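You operate a simulated robot arm through the tools that you are given. There is no shell and no other tool.

The job below is to be done with a simulated robot arm. You get a single attempt, and the scene is never put back.

## Task
Test the red lead and stand its plugs in the matching tray.
Fine: cable tester on, tall plug in A, short plug in B, press TEST once; GOOD tray if it reads GOOD, FAULT tray if OPEN. Set down upright: tall red plug, short red plug.

Only the result counts: the job must be done as asked and must still hold three seconds after the hand-in. Knocking over, shifting, dropping, spilling or breaking anything else fails it.

## Robot
A 6-joint arm with a two-finger gripper, fixed in place. Base frame: the origin is on the floor under the middle of its stand, x ahead of it, y to its left, z up. Units: cm, degrees, N and s.
It reaches about 157.2 cm from its shoulder. Its first joint turns from -166.0 to 166.0 degrees. Payload 2.45 kg.
Tool frame: the origin (TCP) lies between the finger pads and is the grasp point; the fingertips stand 2 cm ahead of it; z points along the fingers, y is the line along which they close. The gripper opens to 14 cm; its body begins 16.8 cm behind the TCP.
Orientation is told as [roll, pitch, yaw] about the base's x, y, z axes, in that order, counted from this pose: with the fingers straight down and closing along the base's y, the tool's x points along the base's -x, its y along +y and its z along -z.

## Interface
- The arm moves only by the tool move_arm. Its argument "motion" is a list of rows, each a list of 2 entries, a list of its own where there are three numbers: the shift along the tool's x, y, z in m, then the turn, a rotation vector about the tool's x, y, z in degrees. In form: [[[x, y, z], [wx, wy, wz]], ...]. A call has 1 to 20 rows; each row shifts and turns the commanded pose from where the row before left it, along the tool's axes as they then stand. "hand" is the finger opening in m, from 0 to 0.14, set as the call begins (left out, the last holds). A row lasts 0.2 s, in which the tool goes at most 5 cm and 8.6 degrees; a call with a longer step from one row to the next is refused whole, and so is a gripper value outside its range. A pose out of reach is approached as far as the arm can. The call stops where the force on the tool passes 40 N (or 10 N more than at its start, if that is more) or the arm is blocked; 0.2 s more then pass. Each finger travels about 4.5 cm/s and halts on what it meets, pressing with about 42 N; the grip force reading is that of the motor and also rises with nothing between the fingers. The clock runs only during rows and for 0.2 s after the last one: add rows that do not move to give the fingers time. It gives the time, the measured TCP pose, the force on the tool (base axes), the opening and the grip force at its end, in the units of the frame above (readings bear some noise), with the torque about the TCP (base axes, N m) and any sound that the robot's microphone picked up.
- Cameras (640 x 400 px; columns grow to the right, rows downward): "scene" is fixed at [5.25, -49.94, 154.53]; the picture's right is [0.91, -0.41, 0.00], its down [-0.18, -0.39, -0.90] and it looks along [0.37, 0.82, -0.43] (base axes); focal length 316 px, centre (320, 200). "wrist" rides on the gripper at [7.8, 1.1, -20.9] in the tool frame; the picture's right is [-0.14, 0.99, 0.00], its down [-0.92, -0.13, -0.37] and it looks along [-0.37, -0.05, 0.93] (tool axes); focal length 280 px, centre (320, 200). There is no depth. A picture from a camera that has moved, and an enlarged one, comes with that camera's place and axes in the base frame and with its lens. The place of the scene camera against the robot may be out by one fixed shift of up to 1.2 cm in any direction.
- grab_frame(camera): a new picture of that camera. It takes no simulated time.
- zoom(camera, box): a new picture of the part [left, top, right, bottom] of that camera's present view, enlarged. It takes no simulated time.
- close_job(): hands the job in; it is judged then, once.

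Places have to be worked out from the pictures, the camera data and where the tool is seen. Open the gripper and draw the arm clear of the work before you hand the job in, unless the task says otherwise.

The tools are called after "Request:" by a JSON object that holds its "api" and its "payload". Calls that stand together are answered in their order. move_arm: Moves the arm, as the interface text tells. Its arguments: {"type":"object","properties":{"motion":{"type":"array","items":{"type":"array"}},"hand":{"type":"number"}},"required":["motion"]} The other tools are called the same way: grab_frame (camera) takes a picture; zoom (camera, box) takes an enlarged picture of a part of a camera's view; close_job () hands the job in.

At the start:

```text
clock: 0.0
eef_pos: [48.64, 55.18, 114.16]
tool_rot: [0.1, 0.0, 0.2]
force: [-0.4, 1.6, 0.0]
ft_torque: [-0.01, -0.03, 0.01]
gripper_width: 13.99
grasp_force: 0.1
```

scene: 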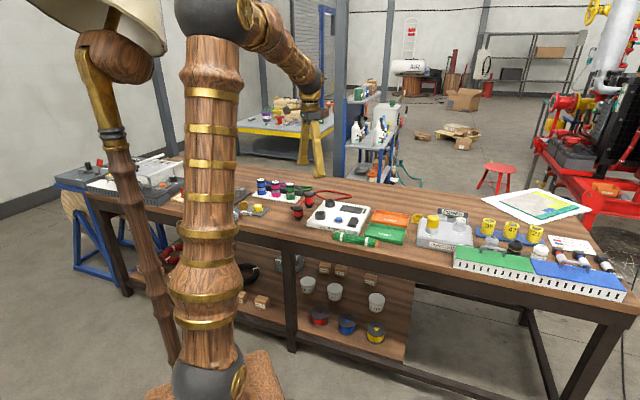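
wrist: 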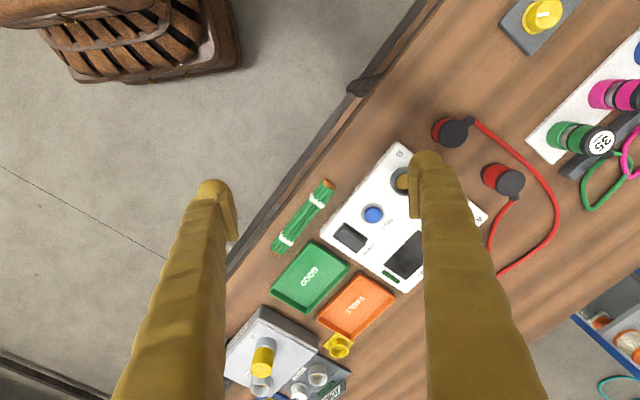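

I start by looking closely at the work area from both cameras.

Request:
{"api": "zoom", "payload": {"camera": "scene", "box": [230, 160, 430, 285]}}

Request:
{"api": "zoom", "payload": {"camera": "wrist", "box": [260, 90, 580, 290]}}

Request:
{"api": "zoom", "payload": {"camera": "wrist", "box": [200, 200, 440, 400]}}

```text
3.20 times, centred on (330, 222) of scene
camera zoom: at [5.25, -49.94, 154.53], right [0.91, -0.41, 0.0], down [-0.18, -0.39, -0.9], along [0.37, 0.82, -0.43], focal length 1010 px, centre (288, 128)
```

zoom: 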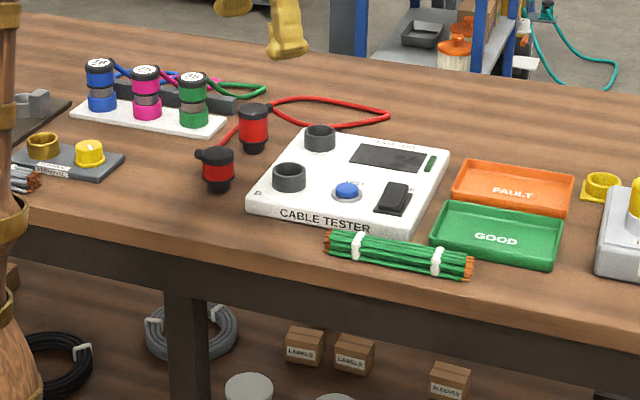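

```text
2.00 times, centred on (420, 190) of wrist
camera zoom: at [40.82, 56.3, 135.18], right [0.14, 0.99, 0.0], down [0.92, -0.13, 0.37], along [0.37, -0.05, -0.93], focal length 561 px, centre (120, 220)
```

zoom: 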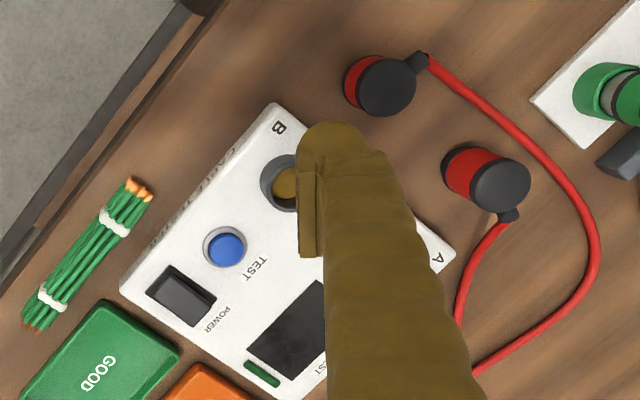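

```text
2.00 times, centred on (320, 300) of wrist
camera zoom: at [40.82, 56.3, 135.18], right [0.14, 0.99, 0.0], down [0.92, -0.13, 0.37], along [0.37, -0.05, -0.93], focal length 561 px, centre (320, 0)
```

zoom: 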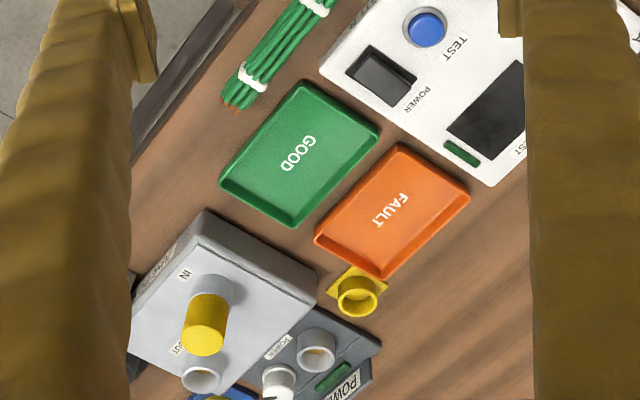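

The tester has sockets A and B, a blue TEST button, a POWER rocker and a dark display. I zoom further on the details.

Request:
{"api": "zoom", "payload": {"camera": "scene", "box": [300, 192, 380, 242]}}

Request:
{"api": "zoom", "payload": {"camera": "scene", "box": [280, 180, 344, 220]}}

Request:
{"api": "zoom", "payload": {"camera": "wrist", "box": [320, 200, 440, 300]}}

Request:
{"api": "zoom", "payload": {"camera": "wrist", "box": [420, 90, 580, 190]}}

```text
8.00 times, centred on (340, 217) of scene
camera zoom: at [5.25, -49.94, 154.53], right [0.91, -0.41, 0.0], down [-0.18, -0.39, -0.9], along [0.37, 0.82, -0.43], focal length 2524 px, centre (160, 64)
```

zoom: 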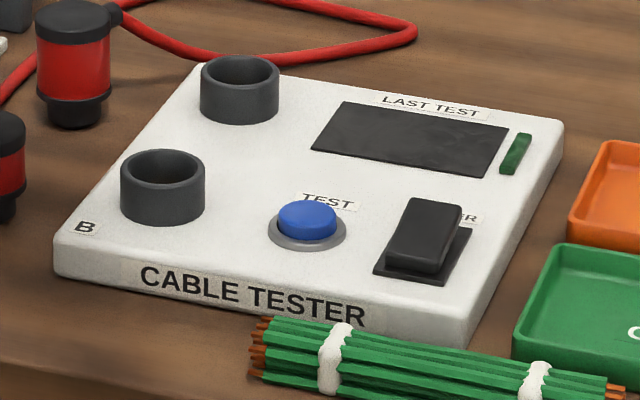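

```text
10.00 times, centred on (312, 200) of scene
camera zoom: at [5.25, -49.94, 154.53], right [0.91, -0.41, 0.0], down [-0.18, -0.39, -0.9], along [0.37, 0.82, -0.43], focal length 3156 px, centre (400, 200)
```

zoom: 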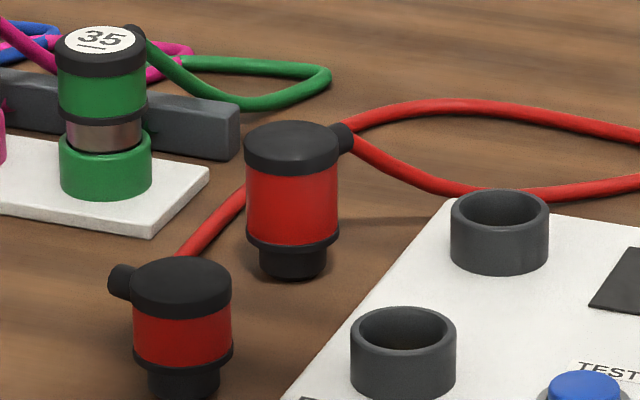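

```text
4.00 times, centred on (380, 250) of wrist
camera zoom: at [40.82, 56.3, 135.18], right [0.14, 0.99, 0.0], down [0.92, -0.13, 0.37], along [0.37, -0.05, -0.93], focal length 1122 px, centre (80, 0)
```

zoom: 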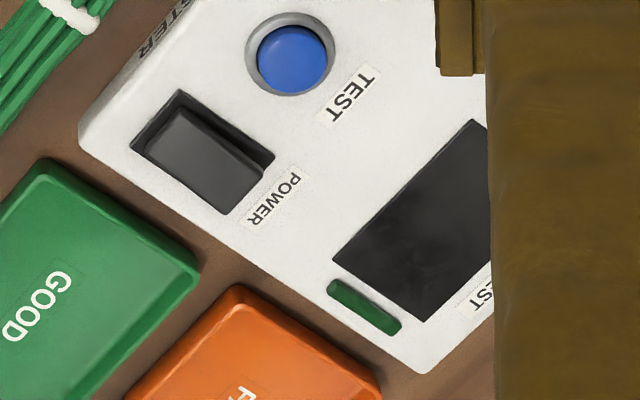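

```text
4.00 times, centred on (500, 140) of wrist
camera zoom: at [40.82, 56.3, 135.18], right [0.14, 0.99, 0.0], down [0.92, -0.13, 0.37], along [0.37, -0.05, -0.93], focal length 1122 px, centre (-400, 440)
```

zoom: 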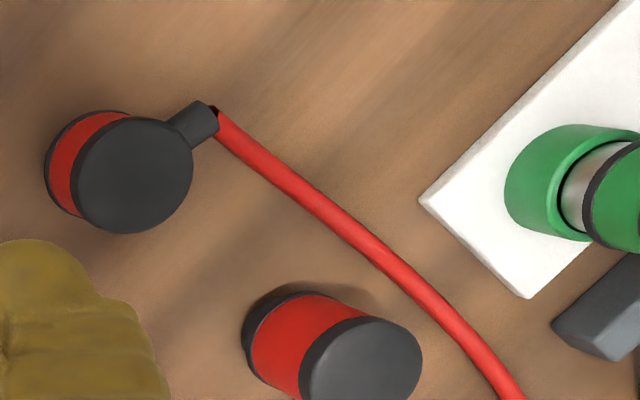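

The TEST button triangulates to about (65.8, 63.6, 83.6), so the bench top is near z≈80. I shift the wrist camera so the tester sits between the fingers for a clear view.

Request:
{"api": "move_arm", "payload": {"motion": [[[-0.015, 0.037, 0], [0, 0, 0]], [[-0.015, 0.037, 0], [0, 0, 0]], [[-0.015, 0.037, 0], [0, 0, 0]], [[0, 0, 0], [0, 0, 0]]], "hand": 0.14}}

Request:
{"api": "grab_frame", "payload": {"camera": "wrist"}}

```text
clock: 1.0
eef_pos: [53.08, 66.54, 114.33]
tool_rot: [0.0, 0.0, 0.1]
force: [0.3, 0.7, 0.0]
ft_torque: [0.0, 0.0, 0.01]
gripper_width: 13.99
grasp_force: 0.0
```

```text
taken
camera wrist: at [45.23, 67.54, 135.2], right [0.14, 0.99, 0.0], down [0.92, -0.13, 0.37], along [0.37, -0.05, -0.93], focal length 280 px, centre (320, 200)
```

wrist: 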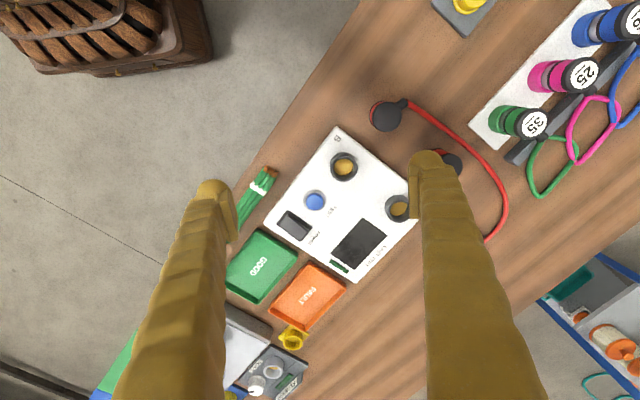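

The tester is now fully visible between the fingers. I enlarge it for measuring.

Request:
{"api": "zoom", "payload": {"camera": "wrist", "box": [230, 100, 430, 300]}}

Request:
{"api": "zoom", "payload": {"camera": "wrist", "box": [255, 180, 335, 260]}}

Request:
{"api": "zoom", "payload": {"camera": "wrist", "box": [350, 80, 470, 180]}}

```text
2.00 times, centred on (330, 200) of wrist
camera zoom: at [45.23, 67.54, 135.2], right [0.14, 0.99, 0.0], down [0.92, -0.13, 0.37], along [0.37, -0.05, -0.93], focal length 561 px, centre (300, 200)
```

zoom: 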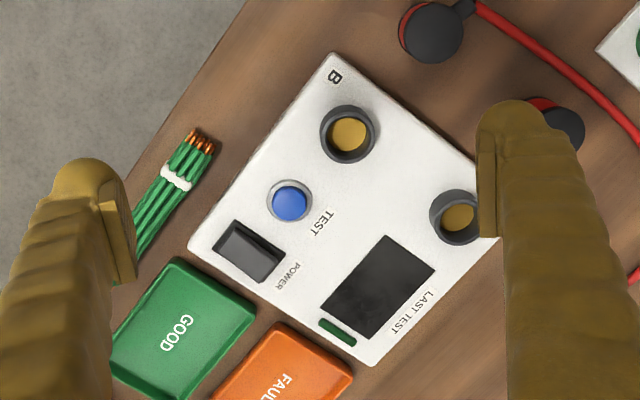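

```text
5.00 times, centred on (295, 220) of wrist
camera zoom: at [45.23, 67.54, 135.2], right [0.14, 0.99, 0.0], down [0.92, -0.13, 0.37], along [0.37, -0.05, -0.93], focal length 1402 px, centre (445, 100)
```

zoom: 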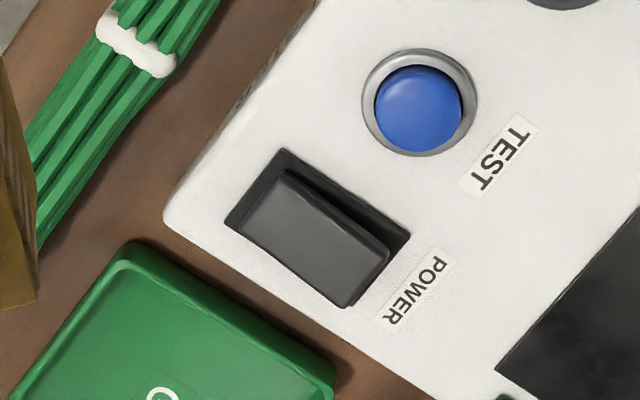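

```text
4.00 times, centred on (410, 130) of wrist
camera zoom: at [45.23, 67.54, 135.2], right [0.14, 0.99, 0.0], down [0.92, -0.13, 0.37], along [0.37, -0.05, -0.93], focal length 1122 px, centre (-40, 480)
```

zoom: 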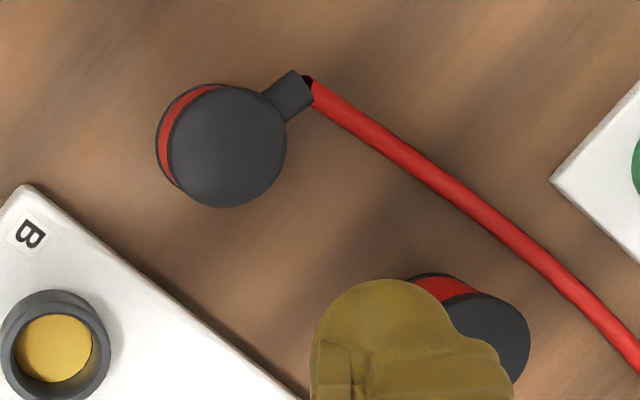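

Power lamp looks dark and the rocker's raised end points to the back of the tester; the tester is yawed about 45° to the base. I move over it, turn the tool to yaw +45°, and look again.

Request:
{"api": "move_arm", "payload": {"motion": [[[-0.027, -0.012, 0.02], [0, 0, 0]], [[-0.027, -0.012, 0.02], [0, 0, 0]], [[-0.027, -0.012, 0.02], [0, 0, 0]], [[0, 0, 0], [0, 0, -7.5]], [[0, 0, 0], [0, 0, -7.5]], [[0, 0, 0], [0, 0, -7.5]], [[0, 0, 0], [0, 0, -7.5]], [[0, 0, 0], [0, 0, -7.5]], [[0, 0, 0], [0, 0, -7.5]], [[0, 0, 0], [0, 0, 0]]]}}

Request:
{"api": "grab_frame", "payload": {"camera": "wrist"}}

Request:
{"api": "grab_frame", "payload": {"camera": "scene"}}

```text
clock: 3.2
eef_pos: [61.23, 62.8, 108.31]
tool_rot: [0.0, -0.1, 45.3]
force: [-0.1, -0.1, 0.6]
ft_torque: [0.0, 0.03, 0.01]
gripper_width: 14.02
grasp_force: 0.1
```

```text
taken
camera wrist: at [54.93, 58.01, 129.22], right [-0.61, 0.8, 0.0], down [0.74, 0.56, 0.37], along [0.29, 0.22, -0.93], focal length 280 px, centre (320, 200)
```

wrist: 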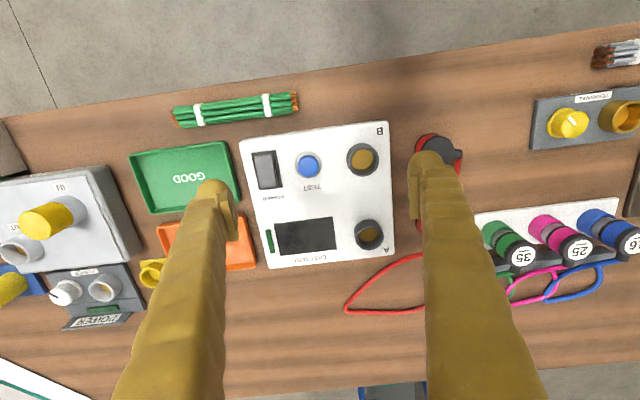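

```text
taken
```

scene: 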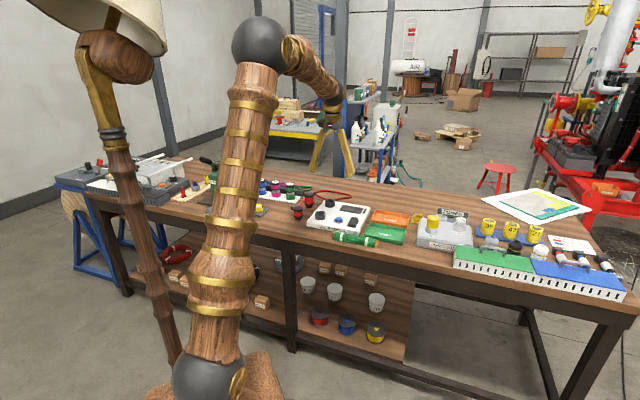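

The tester is now nearly aligned with the picture. I enlarge the tester, trays and plugs for measurement.

Request:
{"api": "zoom", "payload": {"camera": "wrist", "box": [230, 100, 430, 280]}}

Request:
{"api": "zoom", "payload": {"camera": "wrist", "box": [120, 80, 280, 290]}}

Request:
{"api": "zoom", "payload": {"camera": "wrist", "box": [340, 100, 500, 330]}}

```text
2.22 times, centred on (330, 190) of wrist
camera zoom: at [54.93, 58.01, 129.22], right [-0.61, 0.8, 0.0], down [0.74, 0.56, 0.37], along [0.29, 0.22, -0.93], focal length 623 px, centre (298, 222)
```

zoom: 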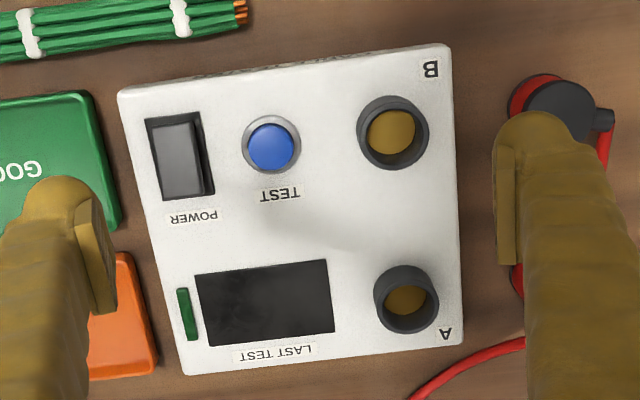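

```text
1.90 times, centred on (200, 185) of wrist
camera zoom: at [54.93, 58.01, 129.22], right [-0.61, 0.8, 0.0], down [0.74, 0.56, 0.37], along [0.29, 0.22, -0.93], focal length 534 px, centre (549, 229)
```

zoom: 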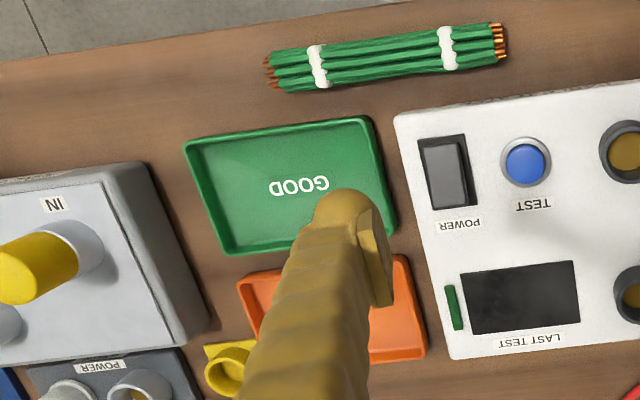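

```text
1.74 times, centred on (420, 215) of wrist
camera zoom: at [54.93, 58.01, 129.22], right [-0.61, 0.8, 0.0], down [0.74, 0.56, 0.37], along [0.29, 0.22, -0.93], focal length 488 px, centre (146, 174)
```

zoom: 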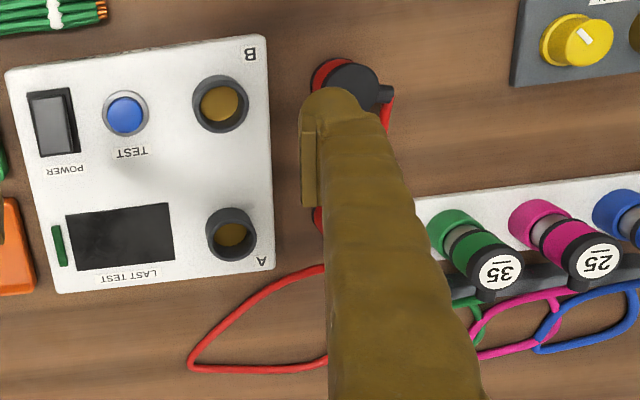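

I zoom harder on the rocker to be sure which end stands up, and on the lamp.

Request:
{"api": "zoom", "payload": {"camera": "wrist", "box": [240, 140, 300, 200]}}

Request:
{"api": "zoom", "payload": {"camera": "wrist", "box": [255, 210, 345, 270]}}

Request:
{"api": "zoom", "payload": {"camera": "scene", "box": [340, 212, 372, 232]}}

```text
6.67 times, centred on (270, 170) of wrist
camera zoom: at [54.93, 58.01, 129.22], right [-0.61, 0.8, 0.0], down [0.74, 0.56, 0.37], along [0.29, 0.22, -0.93], focal length 1869 px, centre (653, 400)
```

zoom: 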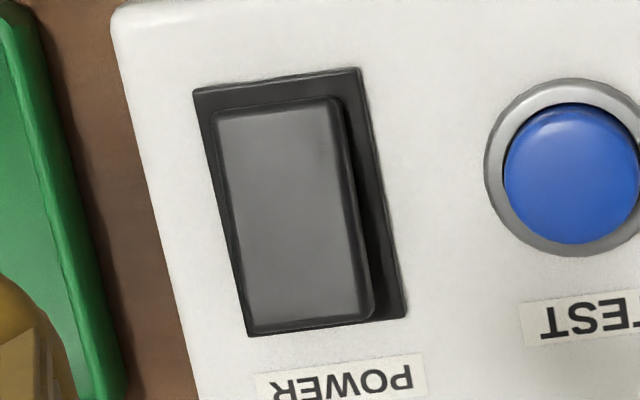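

```text
6.67 times, centred on (300, 240) of wrist
camera zoom: at [54.93, 58.01, 129.22], right [-0.61, 0.8, 0.0], down [0.74, 0.56, 0.37], along [0.29, 0.22, -0.93], focal length 1869 px, centre (453, -67)
```

zoom: 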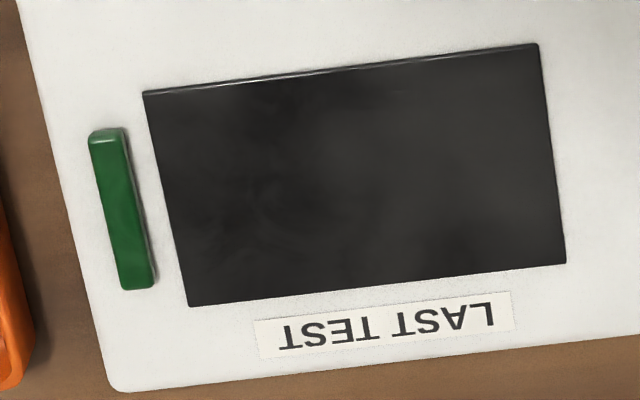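

```text
16.00 times, centred on (356, 222) of scene
camera zoom: at [5.25, -49.94, 154.53], right [0.91, -0.41, 0.0], down [-0.18, -0.39, -0.9], along [0.37, 0.82, -0.43], focal length 5049 px, centre (-256, -152)
```

zoom: 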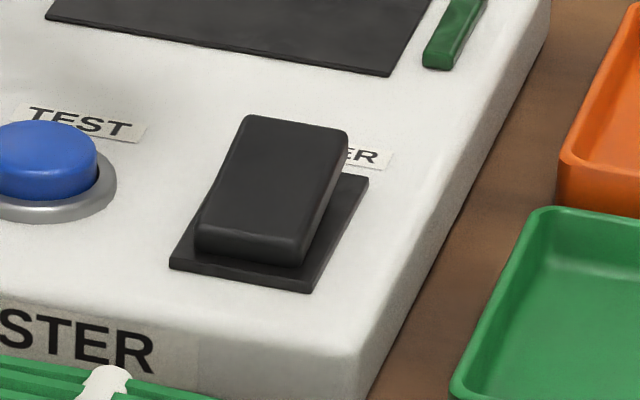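

The scene zoom confirms the rocker's back end is the raised one, near (72.4, 60.1). I close the fingers and move above it at a safe height, then check alignment.

Request:
{"api": "move_arm", "payload": {"motion": [[[0, 0, 0], [0, 0, 0]], [[0, 0, 0], [0, 0, 0]], [[0, 0, 0], [0, 0, 0]], [[-0.0149, -0.0246, 0.0333], [0, 0, 0]], [[-0.0149, -0.0246, 0.0333], [0, 0, 0]], [[-0.0149, -0.0246, 0.0333], [0, 0, 0]], [[-0.0149, -0.0246, 0.0333], [0, 0, 0]], [[0, 0, 0], [0, 0, 0]], [[0, 0, 0], [0, 0, 0]]], "hand": 0.0}}

Request:
{"api": "grab_frame", "payload": {"camera": "wrist"}}

Request:
{"api": "zoom", "payload": {"camera": "scene", "box": [290, 150, 420, 250]}}

```text
clock: 5.2
eef_pos: [72.44, 59.97, 94.87]
tool_rot: [-0.1, 0.0, 45.1]
force: [-0.9, 0.0, 0.4]
ft_torque: [-0.02, 0.0, 0.02]
gripper_width: 0.0
grasp_force: 29.3
```

```text
taken
camera wrist: at [66.16, 55.15, 115.74], right [-0.6, 0.8, 0.0], down [0.74, 0.56, 0.37], along [0.29, 0.22, -0.93], focal length 280 px, centre (320, 200)
```

wrist: 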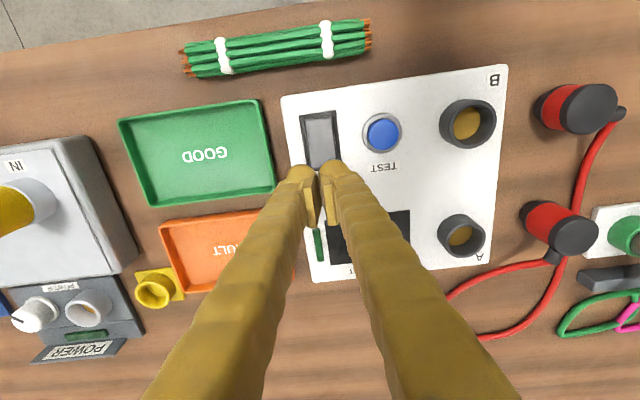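

```text
4.00 times, centred on (355, 200) of scene
camera zoom: at [5.25, -49.94, 154.53], right [0.91, -0.41, 0.0], down [-0.18, -0.39, -0.9], along [0.37, 0.82, -0.43], focal length 1262 px, centre (180, 200)
```

zoom: 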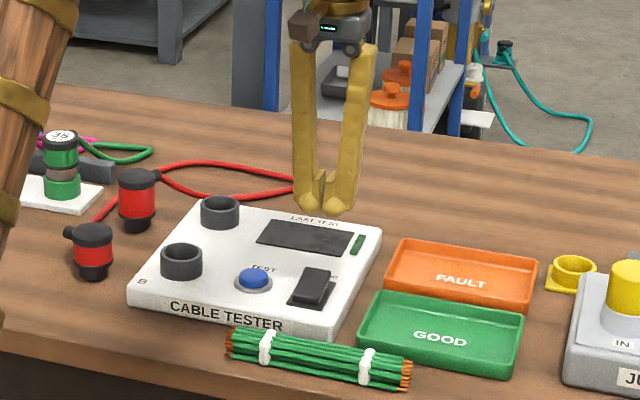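

The closed fingertips sit right above the rocker's raised end. I descend to just above it and check contact margin.

Request:
{"api": "move_arm", "payload": {"motion": [[[0, 0, 0.025], [0, 0, 0]], [[0, 0, 0.025], [0, 0, 0]], [[0, 0, 0.025], [0, 0, 0]], [[0, 0, 0], [0, 0, 0]]]}}

Request:
{"api": "zoom", "payload": {"camera": "wrist", "box": [260, 80, 420, 240]}}

Request:
{"api": "zoom", "payload": {"camera": "scene", "box": [330, 190, 380, 240]}}

```text
clock: 6.2
eef_pos: [72.37, 60.04, 87.52]
tool_rot: [0.0, 0.0, 45.1]
force: [0.3, 0.4, 0.3]
ft_torque: [0.01, 0.0, 0.03]
gripper_width: 0.0
grasp_force: 29.4
```

```text
2.50 times, centred on (340, 160) of wrist
camera zoom: at [66.03, 55.29, 108.37], right [-0.6, 0.8, 0.0], down [0.74, 0.56, 0.37], along [0.29, 0.22, -0.93], focal length 701 px, centre (270, 300)
```

zoom: 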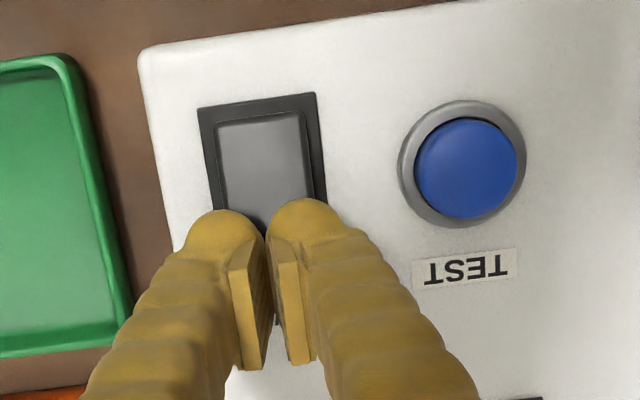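

```text
8.00 times, centred on (355, 215) of scene
camera zoom: at [5.25, -49.94, 154.53], right [0.91, -0.41, 0.0], down [-0.18, -0.39, -0.9], along [0.37, 0.82, -0.43], focal length 2524 px, centre (40, 80)
```

zoom: 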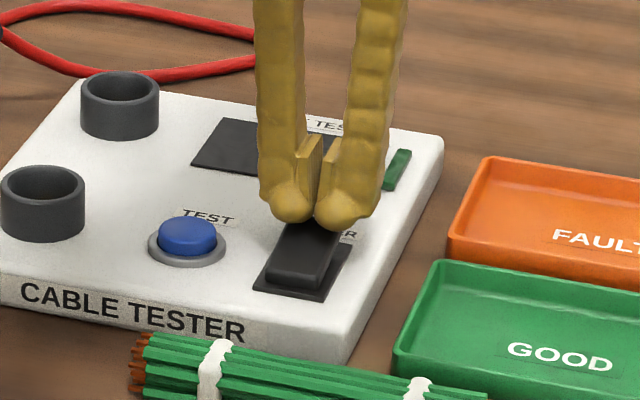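

The rounded fingertip lobes sit about 1.1 cm toward the front relative to the TCP, so pressing here would be too near the pivot. I raise slightly, shift 1.3 cm toward the back, and look again.

Request:
{"api": "move_arm", "payload": {"motion": [[[0, 0, -0.01], [0, 0, 0]], [[-0.013, 0, 0], [0, 0, 0]], [[0, 0, 0.01], [0, 0, 0]], [[0, 0, 0], [0, 0, 0]]]}}

Request:
{"api": "zoom", "payload": {"camera": "wrist", "box": [260, 80, 420, 240]}}

Request:
{"api": "zoom", "payload": {"camera": "scene", "box": [330, 190, 380, 240]}}

```text
clock: 7.2
eef_pos: [73.29, 61.06, 87.4]
tool_rot: [0.0, 0.0, 45.1]
force: [-0.6, 0.1, 0.3]
ft_torque: [0.0, -0.01, -0.04]
gripper_width: 0.0
grasp_force: 29.2
```

```text
2.50 times, centred on (340, 160) of wrist
camera zoom: at [66.97, 56.32, 108.33], right [-0.6, 0.8, 0.0], down [0.74, 0.56, 0.37], along [0.29, 0.22, -0.93], focal length 701 px, centre (270, 300)
```

zoom: 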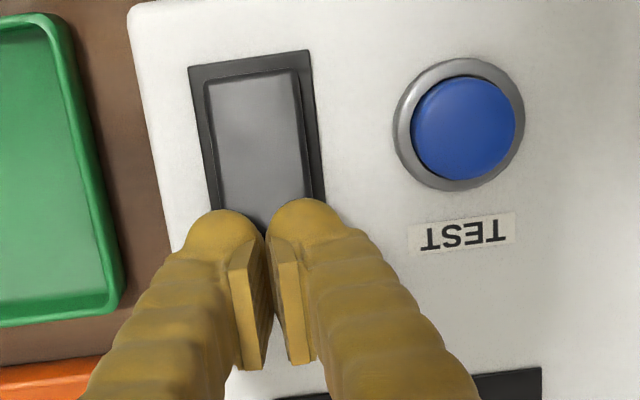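

```text
8.00 times, centred on (355, 215) of scene
camera zoom: at [5.25, -49.94, 154.53], right [0.91, -0.41, 0.0], down [-0.18, -0.39, -0.9], along [0.37, 0.82, -0.43], focal length 2524 px, centre (40, 80)
```

zoom: 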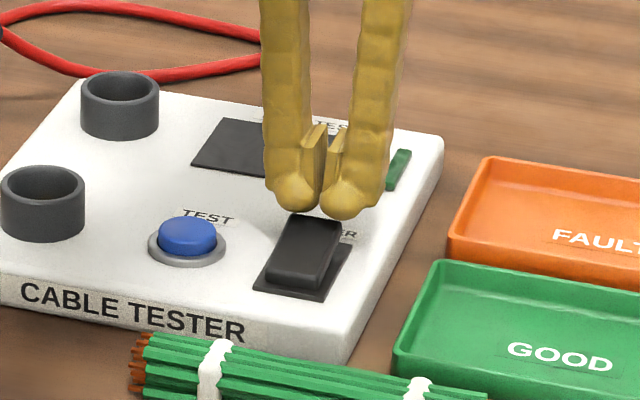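

Now the lobes line up about 1–1.5 cm inside the raised edge. I press down slowly in small steps.

Request:
{"api": "move_arm", "payload": {"motion": [[[0, 0, 0.002], [0, 0, 0]], [[0, 0, 0.002], [0, 0, 0]], [[0, 0, 0.002], [0, 0, 0]], [[0, 0, 0.002], [0, 0, 0]], [[0, 0, 0.002], [0, 0, 0]], [[0, 0, 0.002], [0, 0, 0]]]}}

Request:
{"api": "zoom", "payload": {"camera": "scene", "box": [330, 190, 380, 240]}}

```text
clock: 8.6
eef_pos: [73.45, 60.95, 86.31]
tool_rot: [0.1, -0.1, 45.2]
force: [-1.1, -0.8, 10.3]
ft_torque: [-0.11, 0.15, -0.04]
gripper_width: 0.62
grasp_force: 29.2
```

```text
8.00 times, centred on (355, 215) of scene
camera zoom: at [5.25, -49.94, 154.53], right [0.91, -0.41, 0.0], down [-0.18, -0.39, -0.9], along [0.37, 0.82, -0.43], focal length 2524 px, centre (40, 80)
```

zoom: 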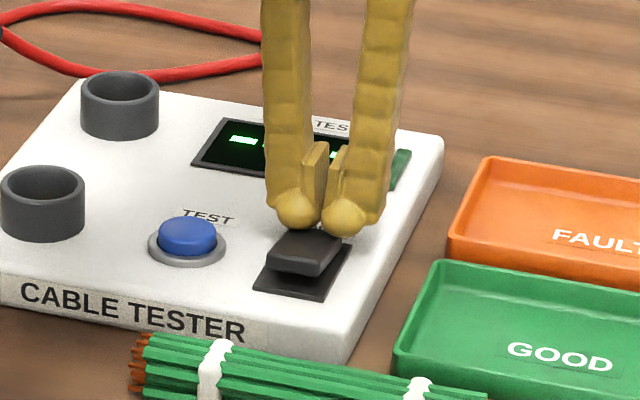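

The rocker flipped and the display is lit. I lift straight up and back off, then look at the display.

Request:
{"api": "move_arm", "payload": {"motion": [[[0, 0, -0.005], [0, 0, 0]], [[0, 0, -0.02], [0, 0, 0]], [[0, 0, -0.04], [0, 0, 0]], [[0, 0, -0.04], [0, 0, 0]], [[0, 0, 0], [0, 0, 0]]]}}

Request:
{"api": "zoom", "payload": {"camera": "scene", "box": [260, 180, 390, 250]}}

Request:
{"api": "grab_frame", "payload": {"camera": "wrist"}}

```text
clock: 9.8
eef_pos: [73.56, 60.91, 96.81]
tool_rot: [0.0, 0.0, 45.0]
force: [-0.5, 0.1, -0.6]
ft_torque: [-0.01, -0.01, -0.03]
gripper_width: 0.01
grasp_force: 29.3
```

```text
4.92 times, centred on (325, 215) of scene
camera zoom: at [5.25, -49.94, 154.53], right [0.91, -0.41, 0.0], down [-0.18, -0.39, -0.9], along [0.37, 0.82, -0.43], focal length 1554 px, centre (295, 126)
```

zoom: 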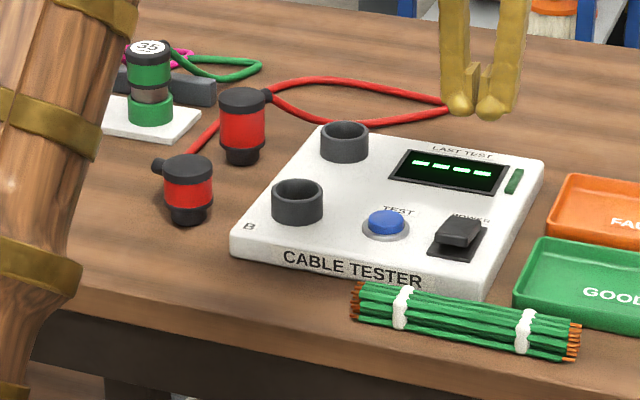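

```text
taken
camera wrist: at [67.23, 56.18, 117.74], right [-0.6, 0.8, 0.0], down [0.74, 0.56, 0.37], along [0.29, 0.22, -0.93], focal length 280 px, centre (320, 200)
```

wrist: 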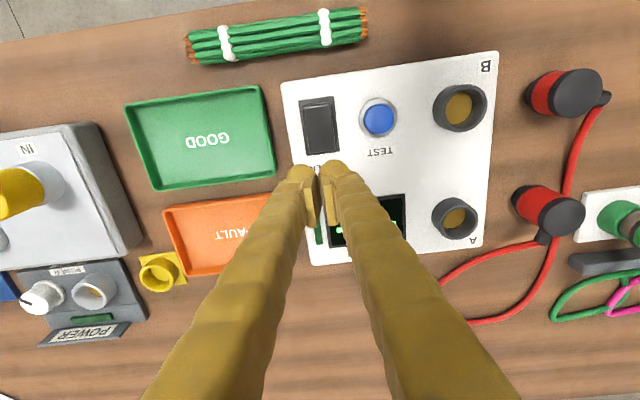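

Display shows dashes, so the tester is on. Now I enlarge both plugs in the current wrist view to measure them.

Request:
{"api": "zoom", "payload": {"camera": "wrist", "box": [490, 50, 640, 150]}}

Request:
{"api": "zoom", "payload": {"camera": "wrist", "box": [490, 160, 640, 260]}}

Request:
{"api": "zoom", "payload": {"camera": "scene", "box": [285, 190, 325, 230]}}

```text
4.00 times, centred on (565, 100) of wrist
camera zoom: at [67.23, 56.18, 117.74], right [-0.6, 0.8, 0.0], down [0.74, 0.56, 0.37], along [0.29, 0.22, -0.93], focal length 1122 px, centre (-660, 600)
```

zoom: 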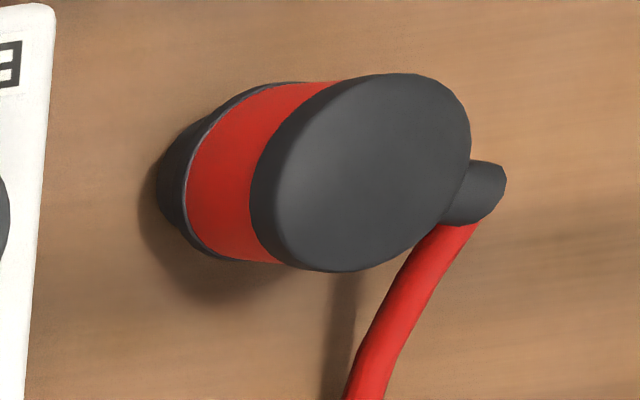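

```text
4.00 times, centred on (565, 210) of wrist
camera zoom: at [67.23, 56.18, 117.74], right [-0.6, 0.8, 0.0], down [0.74, 0.56, 0.37], along [0.29, 0.22, -0.93], focal length 1122 px, centre (-660, 160)
```

zoom: 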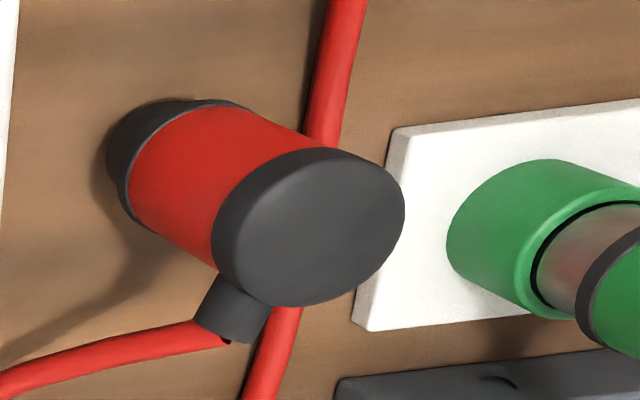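

```text
10.00 times, centred on (305, 210) of scene
camera zoom: at [5.25, -49.94, 154.53], right [0.91, -0.41, 0.0], down [-0.18, -0.39, -0.9], along [0.37, 0.82, -0.43], focal length 3156 px, centre (470, 100)
```

zoom: 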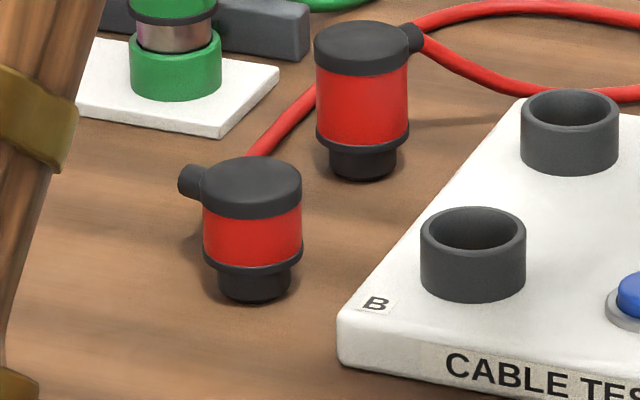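

Tall plug triangulates to about (61.2, 87.4), top z≈88.1; short plug (51.3, 78.0), top z≈86.3; bench z≈80.3. I rise, turn to yaw 0 (tall plug's cable lug points to +x), open to 9 cm and move above the tall plug.

Request:
{"api": "move_arm", "payload": {"motion": [[[0, 0, -0.04], [0, 0, 0]], [[0, 0, 0], [0, 0, 7.5]], [[0, 0, 0], [0, 0, 7.5]], [[0, 0, 0], [0, 0, 7.5]], [[0, 0, 0], [0, 0, 7.5]], [[0, 0, 0], [0, 0, 7.5]], [[0, 0, 0], [0, 0, 7.5]], [[0.01766, 0.03784, 0], [0, 0, 0]], [[0.01766, 0.03784, 0], [0, 0, 0]], [[0.01766, 0.03784, 0], [0, 0, 0]], [[0.01766, 0.03784, 0], [0, 0, 0]], [[0.01766, 0.03784, 0], [0, 0, 0]], [[0.01766, 0.03784, 0], [0, 0, 0]], [[0.01766, 0.03784, 0], [0, 0, 0]], [[0, 0, 0], [0, 0, 0]]], "hand": 0.09}}

Request:
{"api": "grab_frame", "payload": {"camera": "wrist"}}

Request:
{"api": "grab_frame", "payload": {"camera": "scene"}}

```text
clock: 13.0
eef_pos: [60.96, 87.57, 100.84]
tool_rot: [0.1, -0.1, 0.1]
force: [-0.2, 0.3, -0.6]
ft_torque: [-0.04, 0.02, 0.01]
gripper_width: 9.0
grasp_force: 0.1
```

```text
taken
camera wrist: at [53.08, 88.59, 121.73], right [0.14, 0.99, 0.0], down [0.92, -0.13, 0.37], along [0.37, -0.05, -0.93], focal length 280 px, centre (320, 200)
```

wrist: 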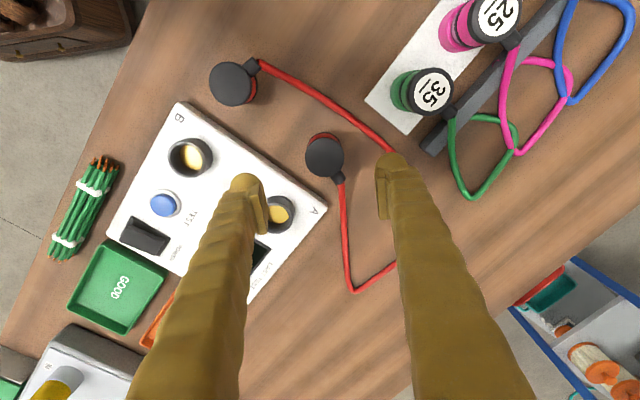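

```text
taken
```

scene: 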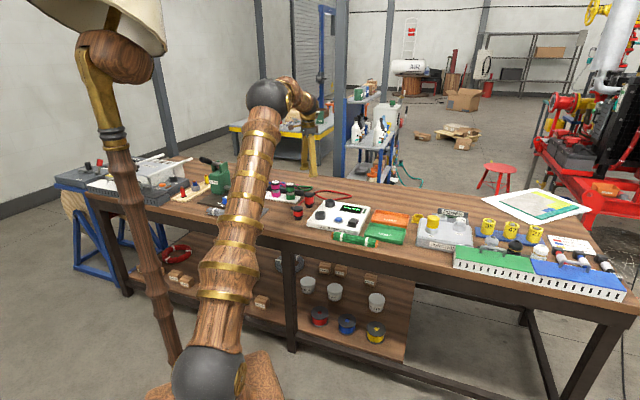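

I zoom in on the tall plug and socket A from here to refine their positions.

Request:
{"api": "zoom", "payload": {"camera": "wrist", "box": [285, 115, 385, 195]}}

Request:
{"api": "zoom", "payload": {"camera": "wrist", "box": [140, 90, 340, 250]}}

```text
5.00 times, centred on (335, 155) of wrist
camera zoom: at [53.08, 88.59, 121.73], right [0.14, 0.99, 0.0], down [0.92, -0.13, 0.37], along [0.37, -0.05, -0.93], focal length 1402 px, centre (245, 425)
```

zoom: 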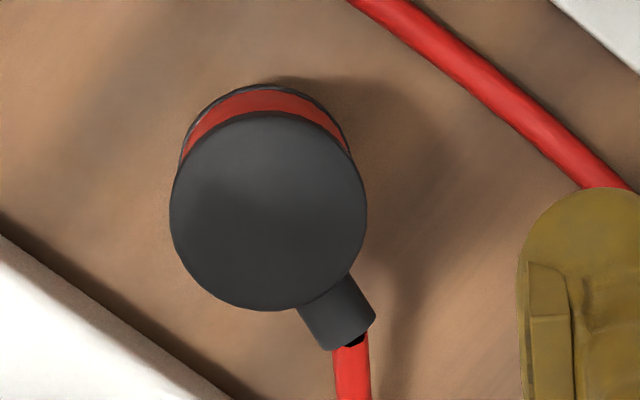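

```text
2.50 times, centred on (240, 170) of wrist
camera zoom: at [53.08, 88.59, 121.73], right [0.14, 0.99, 0.0], down [0.92, -0.13, 0.37], along [0.37, -0.05, -0.93], focal length 701 px, centre (520, 275)
```

zoom: 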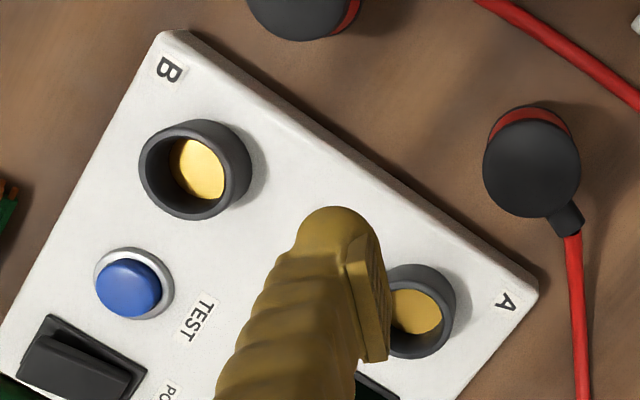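

Relative to the tool axis the tall plug sits about 0.55 cm toward +y, with its lug at about +23°. I correct, turn to yaw ~15°, narrow to 8 cm and descend partway for another check.

Request:
{"api": "move_arm", "payload": {"motion": [[[0.0005, 0.0053, 0], [0, 0, 0]], [[0, 0, 0], [0, 0, -7.5]], [[0, 0, 0], [0, 0, -7.5]], [[0, 0, 0.03], [0, 0, 0]], [[0, 0, 0.03], [0, 0, 0]], [[0, 0, 0], [0, 0, 0]]], "hand": 0.08}}

Request:
{"api": "grab_frame", "payload": {"camera": "wrist"}}

Request:
{"api": "zoom", "payload": {"camera": "scene", "box": [270, 170, 350, 230]}}

```text
clock: 14.4
eef_pos: [60.87, 87.94, 94.76]
tool_rot: [0.0, -0.1, 15.1]
force: [-0.1, 0.0, 1.2]
ft_torque: [0.02, 0.03, -0.03]
gripper_width: 7.97
grasp_force: 0.0
```

```text
taken
camera wrist: at [52.98, 86.92, 115.68], right [-0.13, 0.99, 0.0], down [0.92, 0.12, 0.37], along [0.37, 0.05, -0.93], focal length 280 px, centre (320, 200)
```

wrist: 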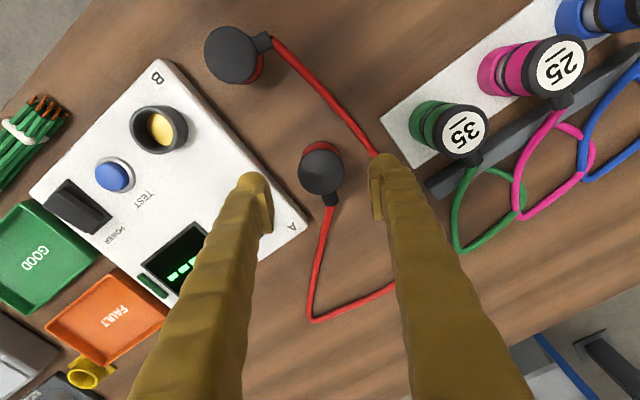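

```text
6.67 times, centred on (310, 200) of scene
camera zoom: at [5.25, -49.94, 154.53], right [0.91, -0.41, 0.0], down [-0.18, -0.39, -0.9], along [0.37, 0.82, -0.43], focal length 2104 px, centre (387, 200)
```

zoom: 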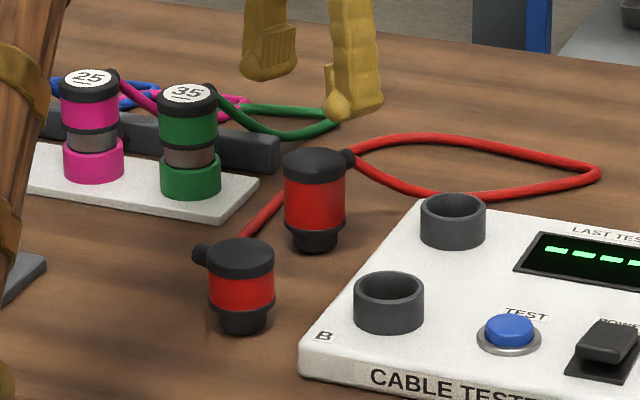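

Alignment looks good (cap centre within ~0.3 cm of the tool axis). I zoom once to fine-check before lowering.

Request:
{"api": "zoom", "payload": {"camera": "wrist", "box": [240, 120, 400, 240]}}

```text
3.33 times, centred on (320, 180) of wrist
camera zoom: at [52.98, 86.92, 115.68], right [-0.13, 0.99, 0.0], down [0.92, 0.12, 0.37], along [0.37, 0.05, -0.93], focal length 935 px, centre (320, 267)
```

zoom: 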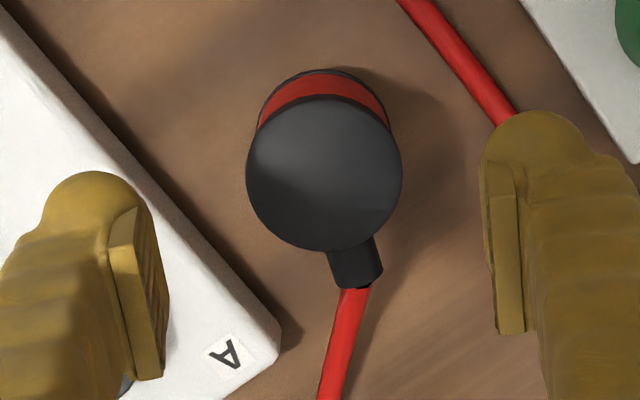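

The plug is centred within ~0.1 cm. I lower to TCP z≈86 with fingers open around it.

Request:
{"api": "move_arm", "payload": {"motion": [[[0, 0.001, 0.03], [0, 0, 0]], [[0, 0, 0.03], [0, 0, 0]], [[0, 0, 0.018], [0, 0, 0]], [[0, 0, 0.01], [0, 0, 0]], [[0, 0, 0], [0, 0, 0]]]}}

Request:
{"api": "zoom", "payload": {"camera": "wrist", "box": [220, 100, 420, 260]}}

Request:
{"api": "zoom", "payload": {"camera": "scene", "box": [270, 170, 350, 230]}}

```text
clock: 15.6
eef_pos: [60.74, 87.92, 86.05]
tool_rot: [0.0, 0.0, 15.0]
force: [-0.1, -0.4, 0.3]
ft_torque: [-0.01, 0.01, -0.01]
gripper_width: 7.99
grasp_force: 0.0
```

```text
2.50 times, centred on (320, 180) of wrist
camera zoom: at [52.93, 86.95, 106.85], right [-0.13, 0.99, 0.0], down [0.92, 0.12, 0.37], along [0.37, 0.05, -0.93], focal length 701 px, centre (320, 250)
```

zoom: 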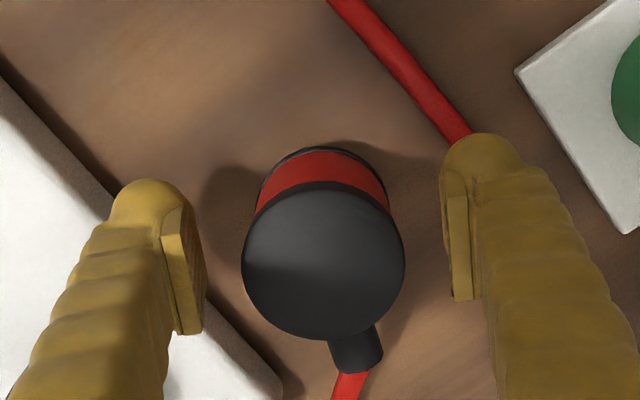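

```text
6.67 times, centred on (310, 200) of scene
camera zoom: at [5.25, -49.94, 154.53], right [0.91, -0.41, 0.0], down [-0.18, -0.39, -0.9], along [0.37, 0.82, -0.43], focal length 2104 px, centre (387, 200)
```

zoom: 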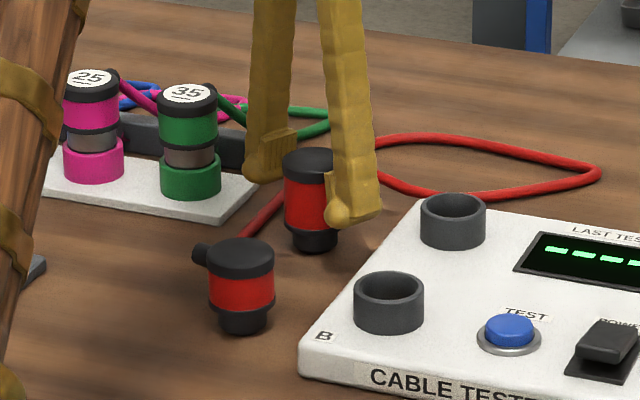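

The plug sits centrally between the pads. I close on it.

Request:
{"api": "move_arm", "payload": {"motion": [[[0, 0, 0], [0, 0, 0]], [[0, 0, 0], [0, 0, 0]], [[0, 0, 0], [0, 0, 0]], [[0, 0, 0], [0, 0, 0]], [[0, 0, 0], [0, 0, 0]]], "hand": 0.0}}

Request:
{"api": "zoom", "payload": {"camera": "wrist", "box": [220, 100, 420, 260]}}

Request:
{"api": "zoom", "payload": {"camera": "scene", "box": [270, 170, 350, 230]}}

```text
clock: 16.8
eef_pos: [60.82, 87.89, 86.01]
tool_rot: [-0.1, 0.0, 15.1]
force: [-0.5, 0.5, 0.4]
ft_torque: [-0.03, 0.02, -0.01]
gripper_width: 4.61
grasp_force: 41.8
```

```text
2.50 times, centred on (320, 180) of wrist
camera zoom: at [52.93, 86.95, 106.88], right [-0.13, 0.99, 0.0], down [0.92, 0.12, 0.37], along [0.37, 0.05, -0.93], focal length 701 px, centre (320, 250)
```

zoom: 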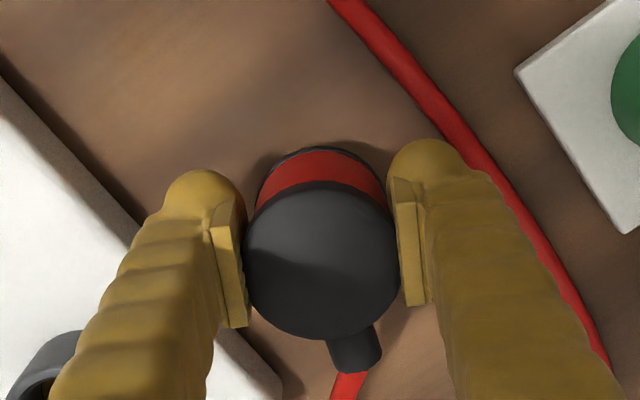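

```text
6.67 times, centred on (310, 200) of scene
camera zoom: at [5.25, -49.94, 154.53], right [0.91, -0.41, 0.0], down [-0.18, -0.39, -0.9], along [0.37, 0.82, -0.43], focal length 2104 px, centre (387, 200)
```

zoom: 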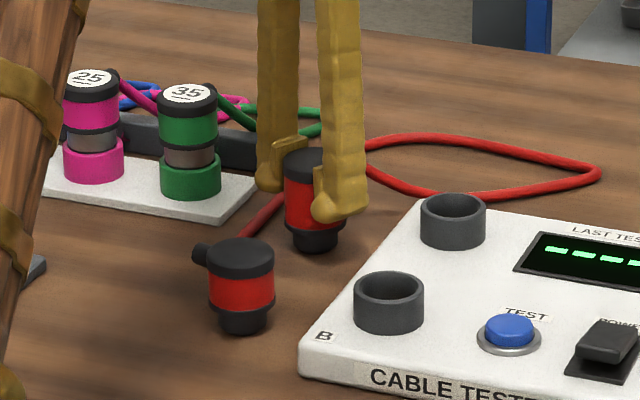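

Grip is firm (4.6 cm, 42 N). I lift straight up 8.5 cm and check that the plug hangs upright.

Request:
{"api": "move_arm", "payload": {"motion": [[[0, 0, -0.005], [0, 0, 0]], [[0, 0, -0.01], [0, 0, 0]], [[0, 0, -0.02], [0, 0, 0]], [[0, 0, -0.025], [0, 0, 0]], [[0, 0, -0.025], [0, 0, 0]], [[0, 0, 0], [0, 0, 0]]]}}

Request:
{"api": "grab_frame", "payload": {"camera": "wrist"}}

Request:
{"api": "zoom", "payload": {"camera": "scene", "box": [260, 150, 380, 240]}}

```text
clock: 18.2
eef_pos: [60.8, 88.0, 94.73]
tool_rot: [0.0, 0.0, 15.1]
force: [-0.1, 0.6, 0.6]
ft_torque: [0.01, 0.02, -0.03]
gripper_width: 0.01
grasp_force: 29.8
```

```text
taken
camera wrist: at [52.99, 87.0, 115.51], right [-0.13, 0.99, 0.0], down [0.92, 0.12, 0.37], along [0.37, 0.05, -0.93], focal length 280 px, centre (320, 200)
```

wrist: 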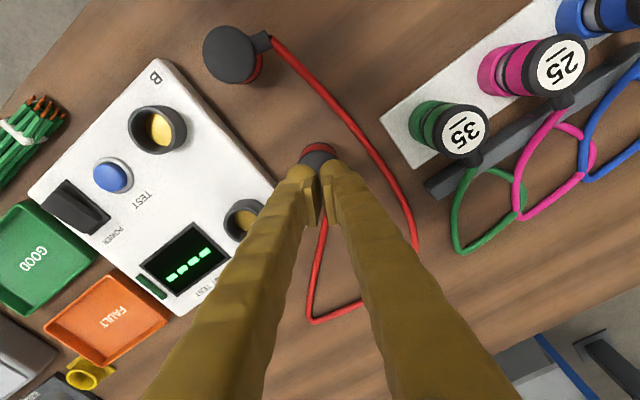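

```text
4.44 times, centred on (320, 195) of scene
camera zoom: at [5.25, -49.94, 154.53], right [0.91, -0.41, 0.0], down [-0.18, -0.39, -0.9], along [0.37, 0.82, -0.43], focal length 1402 px, centre (320, 222)
```

zoom: 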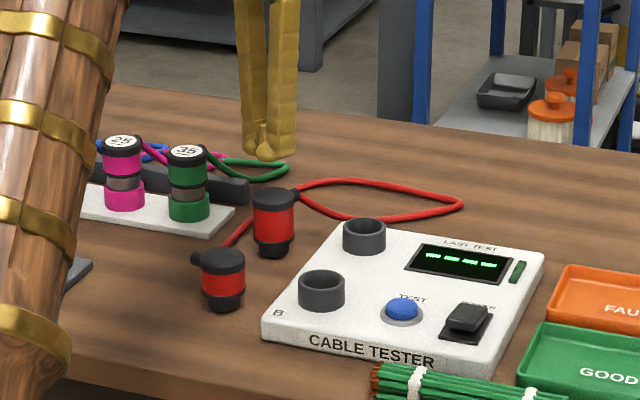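

The gripper came up empty: the plug slipped out and still stands. I inspect the plug and finger pads closely before retrying lower.

Request:
{"api": "zoom", "payload": {"camera": "scene", "box": [295, 150, 331, 210]}}

Request:
{"api": "zoom", "payload": {"camera": "wrist", "box": [280, 130, 360, 230]}}

Request:
{"api": "zoom", "payload": {"camera": "scene", "box": [300, 150, 335, 190]}}

```text
6.67 times, centred on (313, 180) of scene
camera zoom: at [5.25, -49.94, 154.53], right [0.91, -0.41, 0.0], down [-0.18, -0.39, -0.9], along [0.37, 0.82, -0.43], focal length 2104 px, centre (367, 333)
```

zoom: 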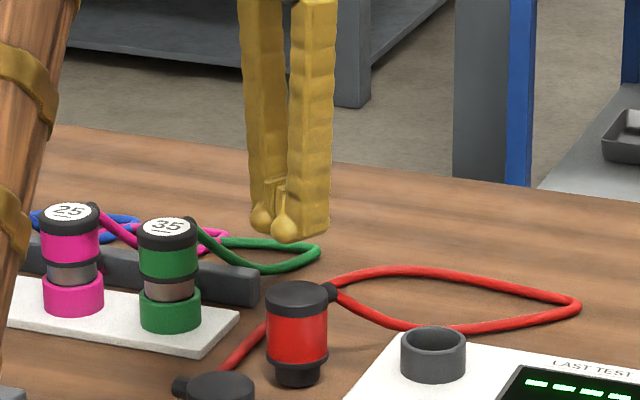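

```text
4.00 times, centred on (320, 180) of wrist
camera zoom: at [52.99, 87.0, 115.51], right [-0.13, 0.99, 0.0], down [0.92, 0.12, 0.37], along [0.37, 0.05, -0.93], focal length 1122 px, centre (320, 280)
```

zoom: 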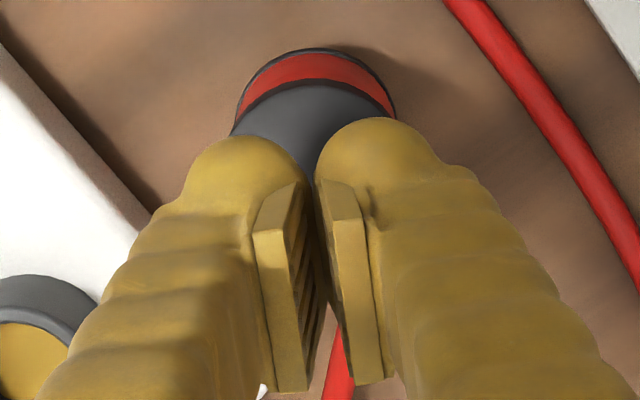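

```text
10.00 times, centred on (318, 170) of scene
camera zoom: at [5.25, -49.94, 154.53], right [0.91, -0.41, 0.0], down [-0.18, -0.39, -0.9], along [0.37, 0.82, -0.43], focal length 3156 px, centre (345, 500)
```

zoom: 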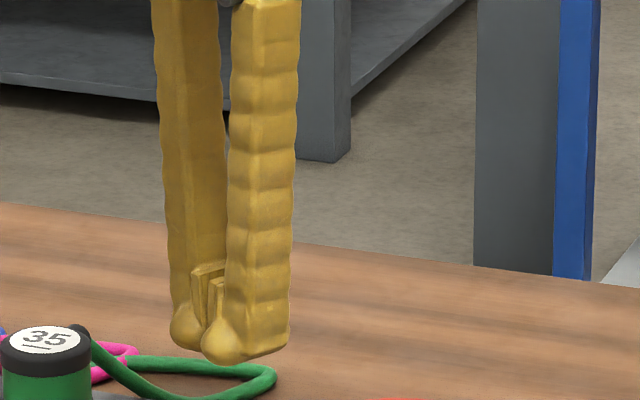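

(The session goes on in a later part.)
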